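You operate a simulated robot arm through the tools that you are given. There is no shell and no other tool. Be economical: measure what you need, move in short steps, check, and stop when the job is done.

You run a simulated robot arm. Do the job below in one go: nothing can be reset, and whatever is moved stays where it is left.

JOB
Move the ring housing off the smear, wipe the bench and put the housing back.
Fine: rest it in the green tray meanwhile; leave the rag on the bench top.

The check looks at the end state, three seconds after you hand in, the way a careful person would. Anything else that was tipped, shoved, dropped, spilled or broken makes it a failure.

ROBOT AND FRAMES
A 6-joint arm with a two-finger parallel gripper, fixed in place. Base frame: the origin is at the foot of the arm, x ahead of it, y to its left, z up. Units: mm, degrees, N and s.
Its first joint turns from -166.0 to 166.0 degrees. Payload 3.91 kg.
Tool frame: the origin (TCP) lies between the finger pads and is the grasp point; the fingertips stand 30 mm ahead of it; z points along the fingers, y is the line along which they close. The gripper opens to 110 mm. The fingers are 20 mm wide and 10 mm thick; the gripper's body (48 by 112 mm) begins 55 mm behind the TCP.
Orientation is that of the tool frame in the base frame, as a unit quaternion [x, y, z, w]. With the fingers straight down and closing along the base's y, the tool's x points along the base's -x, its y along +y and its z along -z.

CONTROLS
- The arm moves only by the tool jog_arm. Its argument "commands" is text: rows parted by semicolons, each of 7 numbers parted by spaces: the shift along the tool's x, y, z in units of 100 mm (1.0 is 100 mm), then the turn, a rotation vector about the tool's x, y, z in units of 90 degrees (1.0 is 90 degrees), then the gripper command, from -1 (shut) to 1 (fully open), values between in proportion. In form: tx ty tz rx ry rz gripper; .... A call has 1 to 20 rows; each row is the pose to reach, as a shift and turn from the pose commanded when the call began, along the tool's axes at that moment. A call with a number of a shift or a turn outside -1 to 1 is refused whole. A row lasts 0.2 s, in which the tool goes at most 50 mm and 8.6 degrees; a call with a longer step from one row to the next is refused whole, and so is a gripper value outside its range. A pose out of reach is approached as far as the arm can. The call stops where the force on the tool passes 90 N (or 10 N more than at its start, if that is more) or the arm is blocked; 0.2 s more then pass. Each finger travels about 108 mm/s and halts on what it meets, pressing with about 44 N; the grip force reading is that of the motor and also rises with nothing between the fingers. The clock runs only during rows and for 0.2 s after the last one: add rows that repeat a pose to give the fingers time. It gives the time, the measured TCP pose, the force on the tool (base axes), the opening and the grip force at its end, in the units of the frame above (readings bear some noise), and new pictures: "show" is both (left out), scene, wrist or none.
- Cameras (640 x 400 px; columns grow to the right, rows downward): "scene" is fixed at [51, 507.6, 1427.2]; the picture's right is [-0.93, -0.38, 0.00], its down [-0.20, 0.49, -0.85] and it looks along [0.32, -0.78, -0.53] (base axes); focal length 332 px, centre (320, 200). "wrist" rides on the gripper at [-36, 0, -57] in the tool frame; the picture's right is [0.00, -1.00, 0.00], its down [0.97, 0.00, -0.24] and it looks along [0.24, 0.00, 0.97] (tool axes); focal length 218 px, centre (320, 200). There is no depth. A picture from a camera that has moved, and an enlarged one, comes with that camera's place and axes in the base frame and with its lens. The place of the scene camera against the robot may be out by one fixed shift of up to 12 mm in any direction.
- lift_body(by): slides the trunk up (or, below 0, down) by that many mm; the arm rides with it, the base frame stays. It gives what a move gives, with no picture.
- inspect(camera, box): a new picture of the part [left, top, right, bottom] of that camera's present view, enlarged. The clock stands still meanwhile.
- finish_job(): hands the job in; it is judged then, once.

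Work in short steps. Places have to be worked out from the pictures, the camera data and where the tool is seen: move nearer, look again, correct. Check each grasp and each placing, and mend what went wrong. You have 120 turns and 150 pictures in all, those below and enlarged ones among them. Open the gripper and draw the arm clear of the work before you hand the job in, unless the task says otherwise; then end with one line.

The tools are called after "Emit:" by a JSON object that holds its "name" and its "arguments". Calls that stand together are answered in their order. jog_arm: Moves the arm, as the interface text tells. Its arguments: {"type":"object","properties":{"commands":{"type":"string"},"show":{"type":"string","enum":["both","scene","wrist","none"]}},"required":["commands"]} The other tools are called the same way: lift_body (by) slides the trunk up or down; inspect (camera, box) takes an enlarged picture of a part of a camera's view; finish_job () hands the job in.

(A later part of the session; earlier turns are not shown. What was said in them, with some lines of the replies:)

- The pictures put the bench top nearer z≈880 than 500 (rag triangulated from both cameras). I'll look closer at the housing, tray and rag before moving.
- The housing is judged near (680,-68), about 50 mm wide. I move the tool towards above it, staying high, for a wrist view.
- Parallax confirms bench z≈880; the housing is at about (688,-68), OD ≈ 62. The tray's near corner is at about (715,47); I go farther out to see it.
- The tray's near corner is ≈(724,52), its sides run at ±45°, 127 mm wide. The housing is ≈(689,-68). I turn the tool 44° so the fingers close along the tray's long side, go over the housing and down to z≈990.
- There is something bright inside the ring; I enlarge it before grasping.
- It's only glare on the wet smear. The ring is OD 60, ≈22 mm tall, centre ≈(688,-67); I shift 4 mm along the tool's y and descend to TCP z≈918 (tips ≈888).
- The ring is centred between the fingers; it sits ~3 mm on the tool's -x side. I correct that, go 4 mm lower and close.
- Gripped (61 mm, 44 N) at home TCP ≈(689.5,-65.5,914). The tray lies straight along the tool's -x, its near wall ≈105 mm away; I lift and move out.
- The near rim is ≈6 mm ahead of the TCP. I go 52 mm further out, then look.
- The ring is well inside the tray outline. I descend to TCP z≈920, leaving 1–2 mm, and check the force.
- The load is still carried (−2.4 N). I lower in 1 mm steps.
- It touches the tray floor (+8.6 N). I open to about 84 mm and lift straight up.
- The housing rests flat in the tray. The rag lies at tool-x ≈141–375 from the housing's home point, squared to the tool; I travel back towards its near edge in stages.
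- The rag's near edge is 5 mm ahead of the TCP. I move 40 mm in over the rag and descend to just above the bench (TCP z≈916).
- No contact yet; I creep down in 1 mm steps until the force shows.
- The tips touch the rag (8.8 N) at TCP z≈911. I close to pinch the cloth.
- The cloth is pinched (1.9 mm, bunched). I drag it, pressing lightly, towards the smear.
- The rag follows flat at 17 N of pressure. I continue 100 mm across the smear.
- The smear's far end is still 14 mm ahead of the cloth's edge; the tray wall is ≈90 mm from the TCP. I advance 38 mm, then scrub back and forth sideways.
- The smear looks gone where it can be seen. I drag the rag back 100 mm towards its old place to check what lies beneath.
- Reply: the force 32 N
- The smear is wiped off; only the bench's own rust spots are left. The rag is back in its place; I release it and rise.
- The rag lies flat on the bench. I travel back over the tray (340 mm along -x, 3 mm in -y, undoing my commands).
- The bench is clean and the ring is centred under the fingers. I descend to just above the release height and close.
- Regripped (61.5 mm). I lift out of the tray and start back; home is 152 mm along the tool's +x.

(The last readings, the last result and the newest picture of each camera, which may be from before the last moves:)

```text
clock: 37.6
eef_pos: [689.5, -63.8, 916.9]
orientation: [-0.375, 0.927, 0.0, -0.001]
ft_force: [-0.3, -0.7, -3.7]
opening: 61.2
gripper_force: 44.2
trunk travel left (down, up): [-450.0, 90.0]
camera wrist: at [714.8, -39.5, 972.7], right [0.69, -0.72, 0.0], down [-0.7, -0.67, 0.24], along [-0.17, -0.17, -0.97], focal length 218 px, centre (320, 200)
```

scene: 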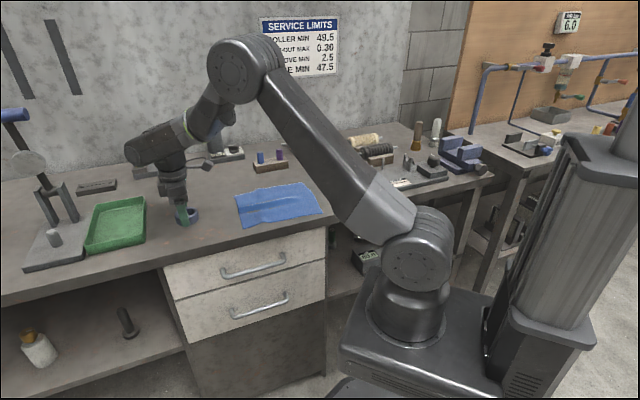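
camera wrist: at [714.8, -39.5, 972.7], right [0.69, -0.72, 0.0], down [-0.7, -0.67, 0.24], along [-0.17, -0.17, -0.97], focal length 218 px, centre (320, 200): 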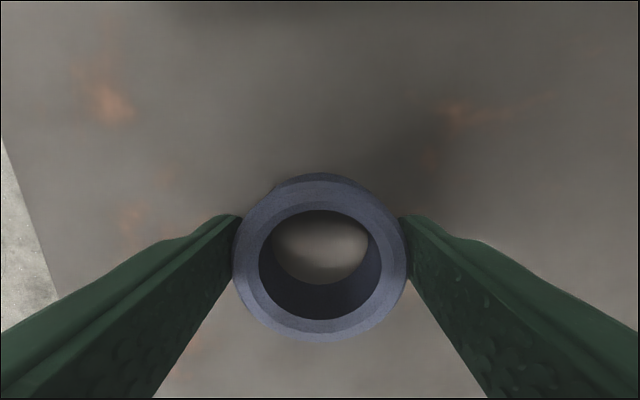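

Position matches home (≈689.5,-65). I lower the last millimetres until contact.

Emit:
{"name": "jog_arm", "arguments": {"commands": "0 0 0.01 0 0 0 -1; 0 0 0.02 0 0 0 -1; 0 0 0.02 0 0 0 -1", "show": "none"}}

Emit:
{"name": "jog_arm", "arguments": {"commands": "0 0 0.01 0 0 0 -1; 0 0 0.01 0 0 0 -1", "show": "none"}}

```text
clock: 38.4
eef_pos: [689.7, -65.1, 915.0]
orientation: [-0.374, 0.927, 0.0, 0.0]
ft_force: [0.4, 0.6, -2.4]
opening: 61.2
gripper_force: 44.0
trunk travel left (down, up): [-450.0, 90.0]
```

```text
clock: 39.0
eef_pos: [688.1, -66.1, 913.9]
orientation: [-0.375, 0.927, 0.0, 0.0]
ft_force: [-0.3, 0.0, -3.7]
opening: 61.2
gripper_force: 44.1
trunk travel left (down, up): [-450.0, 90.0]
```

Still carried; a bit lower.

Emit:
{"name": "jog_arm", "arguments": {"commands": "0 0 0.005 0 0 0 -1; 0 0 0.01 0 0 0 -1; 0 0 0.01 0 0 0 -1", "show": "none"}}

```text
clock: 39.8
eef_pos: [688.6, -64.6, 912.5]
orientation: [-0.374, 0.927, 0.0, 0.001]
ft_force: [-0.4, -0.4, -2.4]
opening: 61.3
gripper_force: 44.1
trunk travel left (down, up): [-450.0, 90.0]
```

Still about 2.4 N of weight; two more small steps.

Emit:
{"name": "jog_arm", "arguments": {"commands": "0 0 0.005 0 0 0 -1; 0 0 0.01 0 0 0 -1; 0 0 0.01 0 0 0 -1", "show": "none"}}

Emit:
{"name": "inspect", "arguments": {"camera": "scene", "box": [140, 180, 240, 250]}}

```text
clock: 40.6
eef_pos: [690.3, -65.0, 912.9]
orientation: [-0.375, 0.927, -0.001, 0.0]
ft_force: [2.2, 0.1, 2.6]
opening: 61.2
gripper_force: 43.9
trunk travel left (down, up): [-450.0, 90.0]
```

```text
5.71 times, centred on (190, 215) of scene
camera zoom: at [51.0, 507.6, 1427.2], right [-0.93, -0.38, 0.0], down [-0.2, 0.49, -0.85], along [0.32, -0.78, -0.53], focal length 1897 px, centre (1063, 114)
```

zoom: 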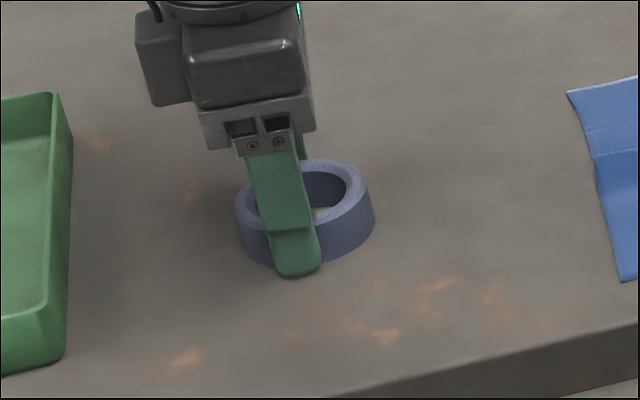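

Contact made. Compared with the first close-up, the ring sits ≈2 mm off (236–374 px vs 232–371), along the tool's +y; I lift 2 mm, shift 2.2 mm in -y and set it down again.

Emit:
{"name": "jog_arm", "arguments": {"commands": "0 0 -0.02 0 0 0 -1; 0 -0.022 -0.02 0 0 0 -1; 0 -0.022 -0.01 0 0 0 -1; 0 -0.022 0 0 0 0 -1; 0 -0.022 0 0 0 0 -1", "show": "none"}}

Emit:
{"name": "inspect", "arguments": {"camera": "scene", "box": [140, 180, 240, 250]}}

```text
clock: 41.8
eef_pos: [690.3, -68.0, 912.6]
orientation: [-0.374, 0.927, 0.0, 0.0]
ft_force: [1.2, -0.7, 0.8]
opening: 61.2
gripper_force: 44.2
trunk travel left (down, up): [-450.0, 90.0]
```

```text
5.71 times, centred on (190, 215) of scene
camera zoom: at [51.0, 507.6, 1427.2], right [-0.93, -0.38, 0.0], down [-0.2, 0.49, -0.85], along [0.32, -0.78, -0.53], focal length 1897 px, centre (1063, 114)
```

zoom: 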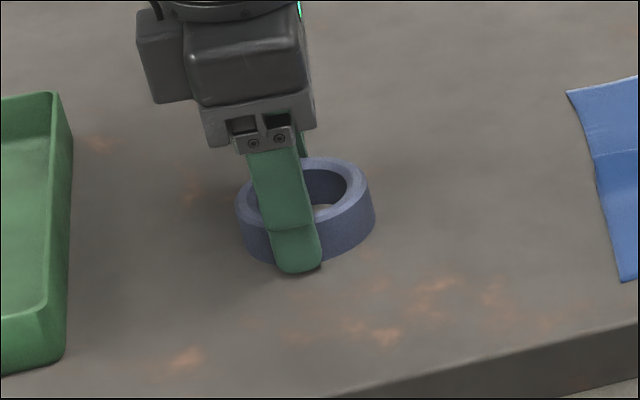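

It now appears 4 px right and 2 px high of the original, i.e. ≈2.5 mm along tool -x and 1 mm back in y; I correct the same way.

Emit:
{"name": "jog_arm", "arguments": {"commands": "0 0 -0.02 0 0 0 -1; -0.025 0.01 -0.02 0 0 0 -1; -0.025 0.01 -0.01 0 0 0 -1; -0.025 0.01 0.003 0 0 0 -1; -0.025 0.01 0.003 0 0 0 -1", "show": "none"}}

Emit:
{"name": "inspect", "arguments": {"camera": "scene", "box": [140, 180, 240, 250]}}

```text
clock: 43.0
eef_pos: [692.4, -64.3, 912.5]
orientation: [-0.375, 0.927, 0.0, 0.001]
ft_force: [2.4, 0.0, 6.8]
opening: 61.0
gripper_force: 44.1
trunk travel left (down, up): [-450.0, 90.0]
```

```text
5.71 times, centred on (190, 215) of scene
camera zoom: at [51.0, 507.6, 1427.2], right [-0.93, -0.38, 0.0], down [-0.2, 0.49, -0.85], along [0.32, -0.78, -0.53], focal length 1897 px, centre (1063, 114)
```

zoom: 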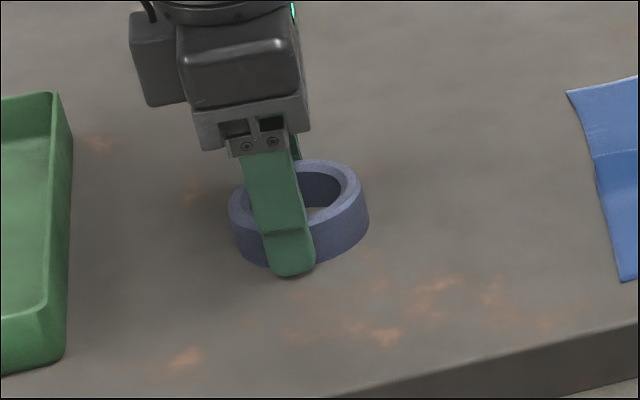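

Now within about 1 mm of the original outline. I release, rise and draw back.

Emit:
{"name": "jog_arm", "arguments": {"commands": "0 0 0 0 0 0 0.3; 0 0 0 0 0 0 0.6; 0 0 0 0 0 0 0.6; 0 0 -0.2 0 0 0 0.6; 0 0 -0.6 0 0 0 0.6; 0 0 -1 0 0 0 0.8; 0.3 0 -1 0 0 0 1; 0.7 0 -1 0 0 0 1; 1 0 -1 0 0 0 1; 1 0 -1 0 0 0 1"}}

Emit:
{"name": "inspect", "arguments": {"camera": "scene", "box": [140, 180, 240, 250]}}

```text
clock: 45.2
eef_pos: [618.9, -134.7, 1012.4]
orientation: [-0.375, 0.927, 0.0, 0.0]
ft_force: [0.3, 0.0, 0.1]
opening: 109.9
gripper_force: 0.1
trunk travel left (down, up): [-450.0, 90.0]
camera wrist: at [644.4, -109.6, 1068.8], right [0.7, -0.72, 0.0], down [-0.7, -0.67, 0.24], along [-0.17, -0.17, -0.97], focal length 218 px, centre (320, 200)
```

scene: 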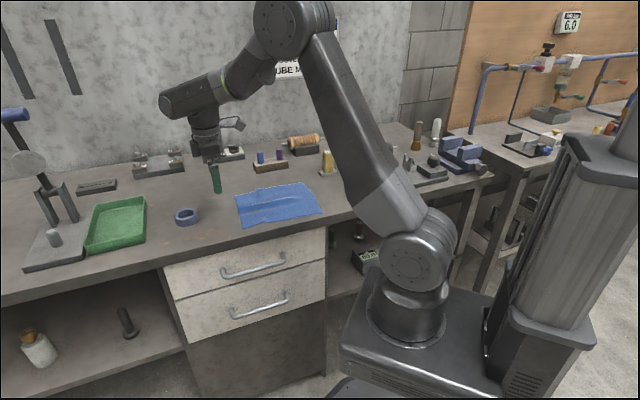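
wrist: 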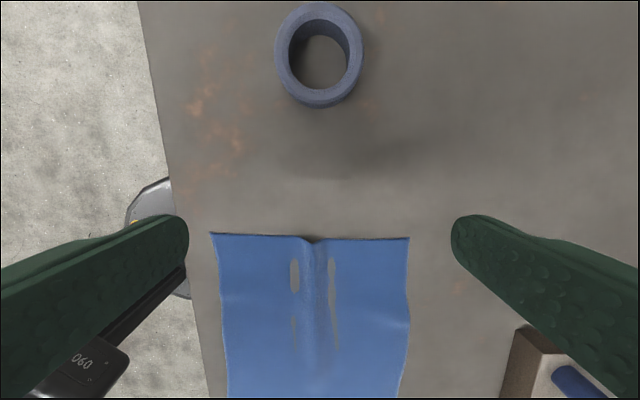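

```text
5.71 times, centred on (190, 215) of scene
camera zoom: at [51.0, 507.6, 1427.2], right [-0.93, -0.38, 0.0], down [-0.2, 0.49, -0.85], along [0.32, -0.78, -0.53], focal length 1897 px, centre (1063, 114)
```

zoom: 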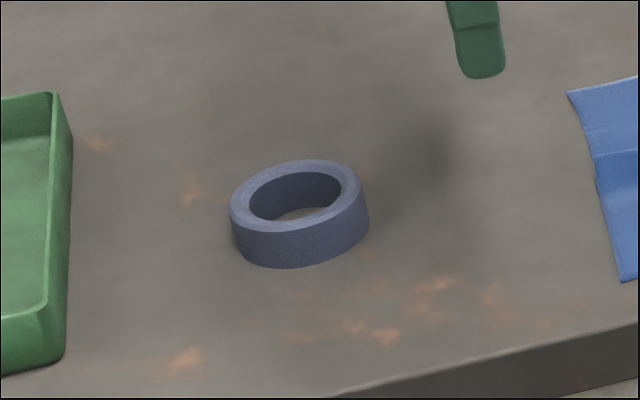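

The housing stands on the clean bench at its old spot, the tray is empty and the rag lies flat. I raise the arm clear and hand in.

Emit:
{"name": "jog_arm", "arguments": {"commands": "0 0 -0.4 0 0 0 1; 0 0 -0.8 0 0 0 1; 0 0 -0.8 0 0 0 1", "show": "scene"}}

```text
clock: 46.0
eef_pos: [620.1, -132.0, 1093.1]
orientation: [-0.375, 0.927, 0.001, 0.0]
ft_force: [-0.5, 1.1, 0.2]
opening: 110.2
gripper_force: 0.1
trunk travel left (down, up): [-450.0, 90.0]
```

scene: 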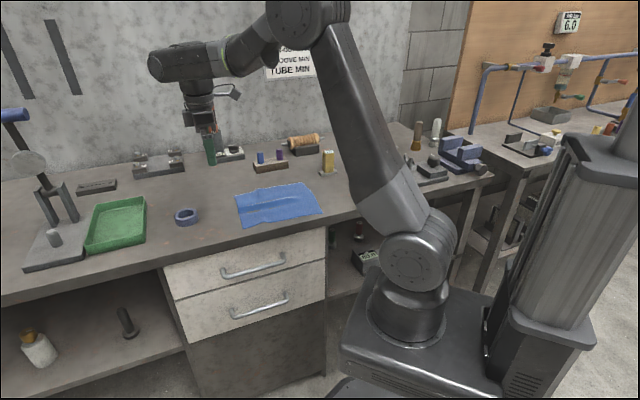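

All is in place and the arm is clear; I hand in.

Emit:
{"name": "finish_job", "arguments": {}}

```text
The job is handed in.
```

The smear is wiped off, the ring housing is back within about 2 mm of where it stood, and the rag is lying on the bench top with the arm drawn clear.
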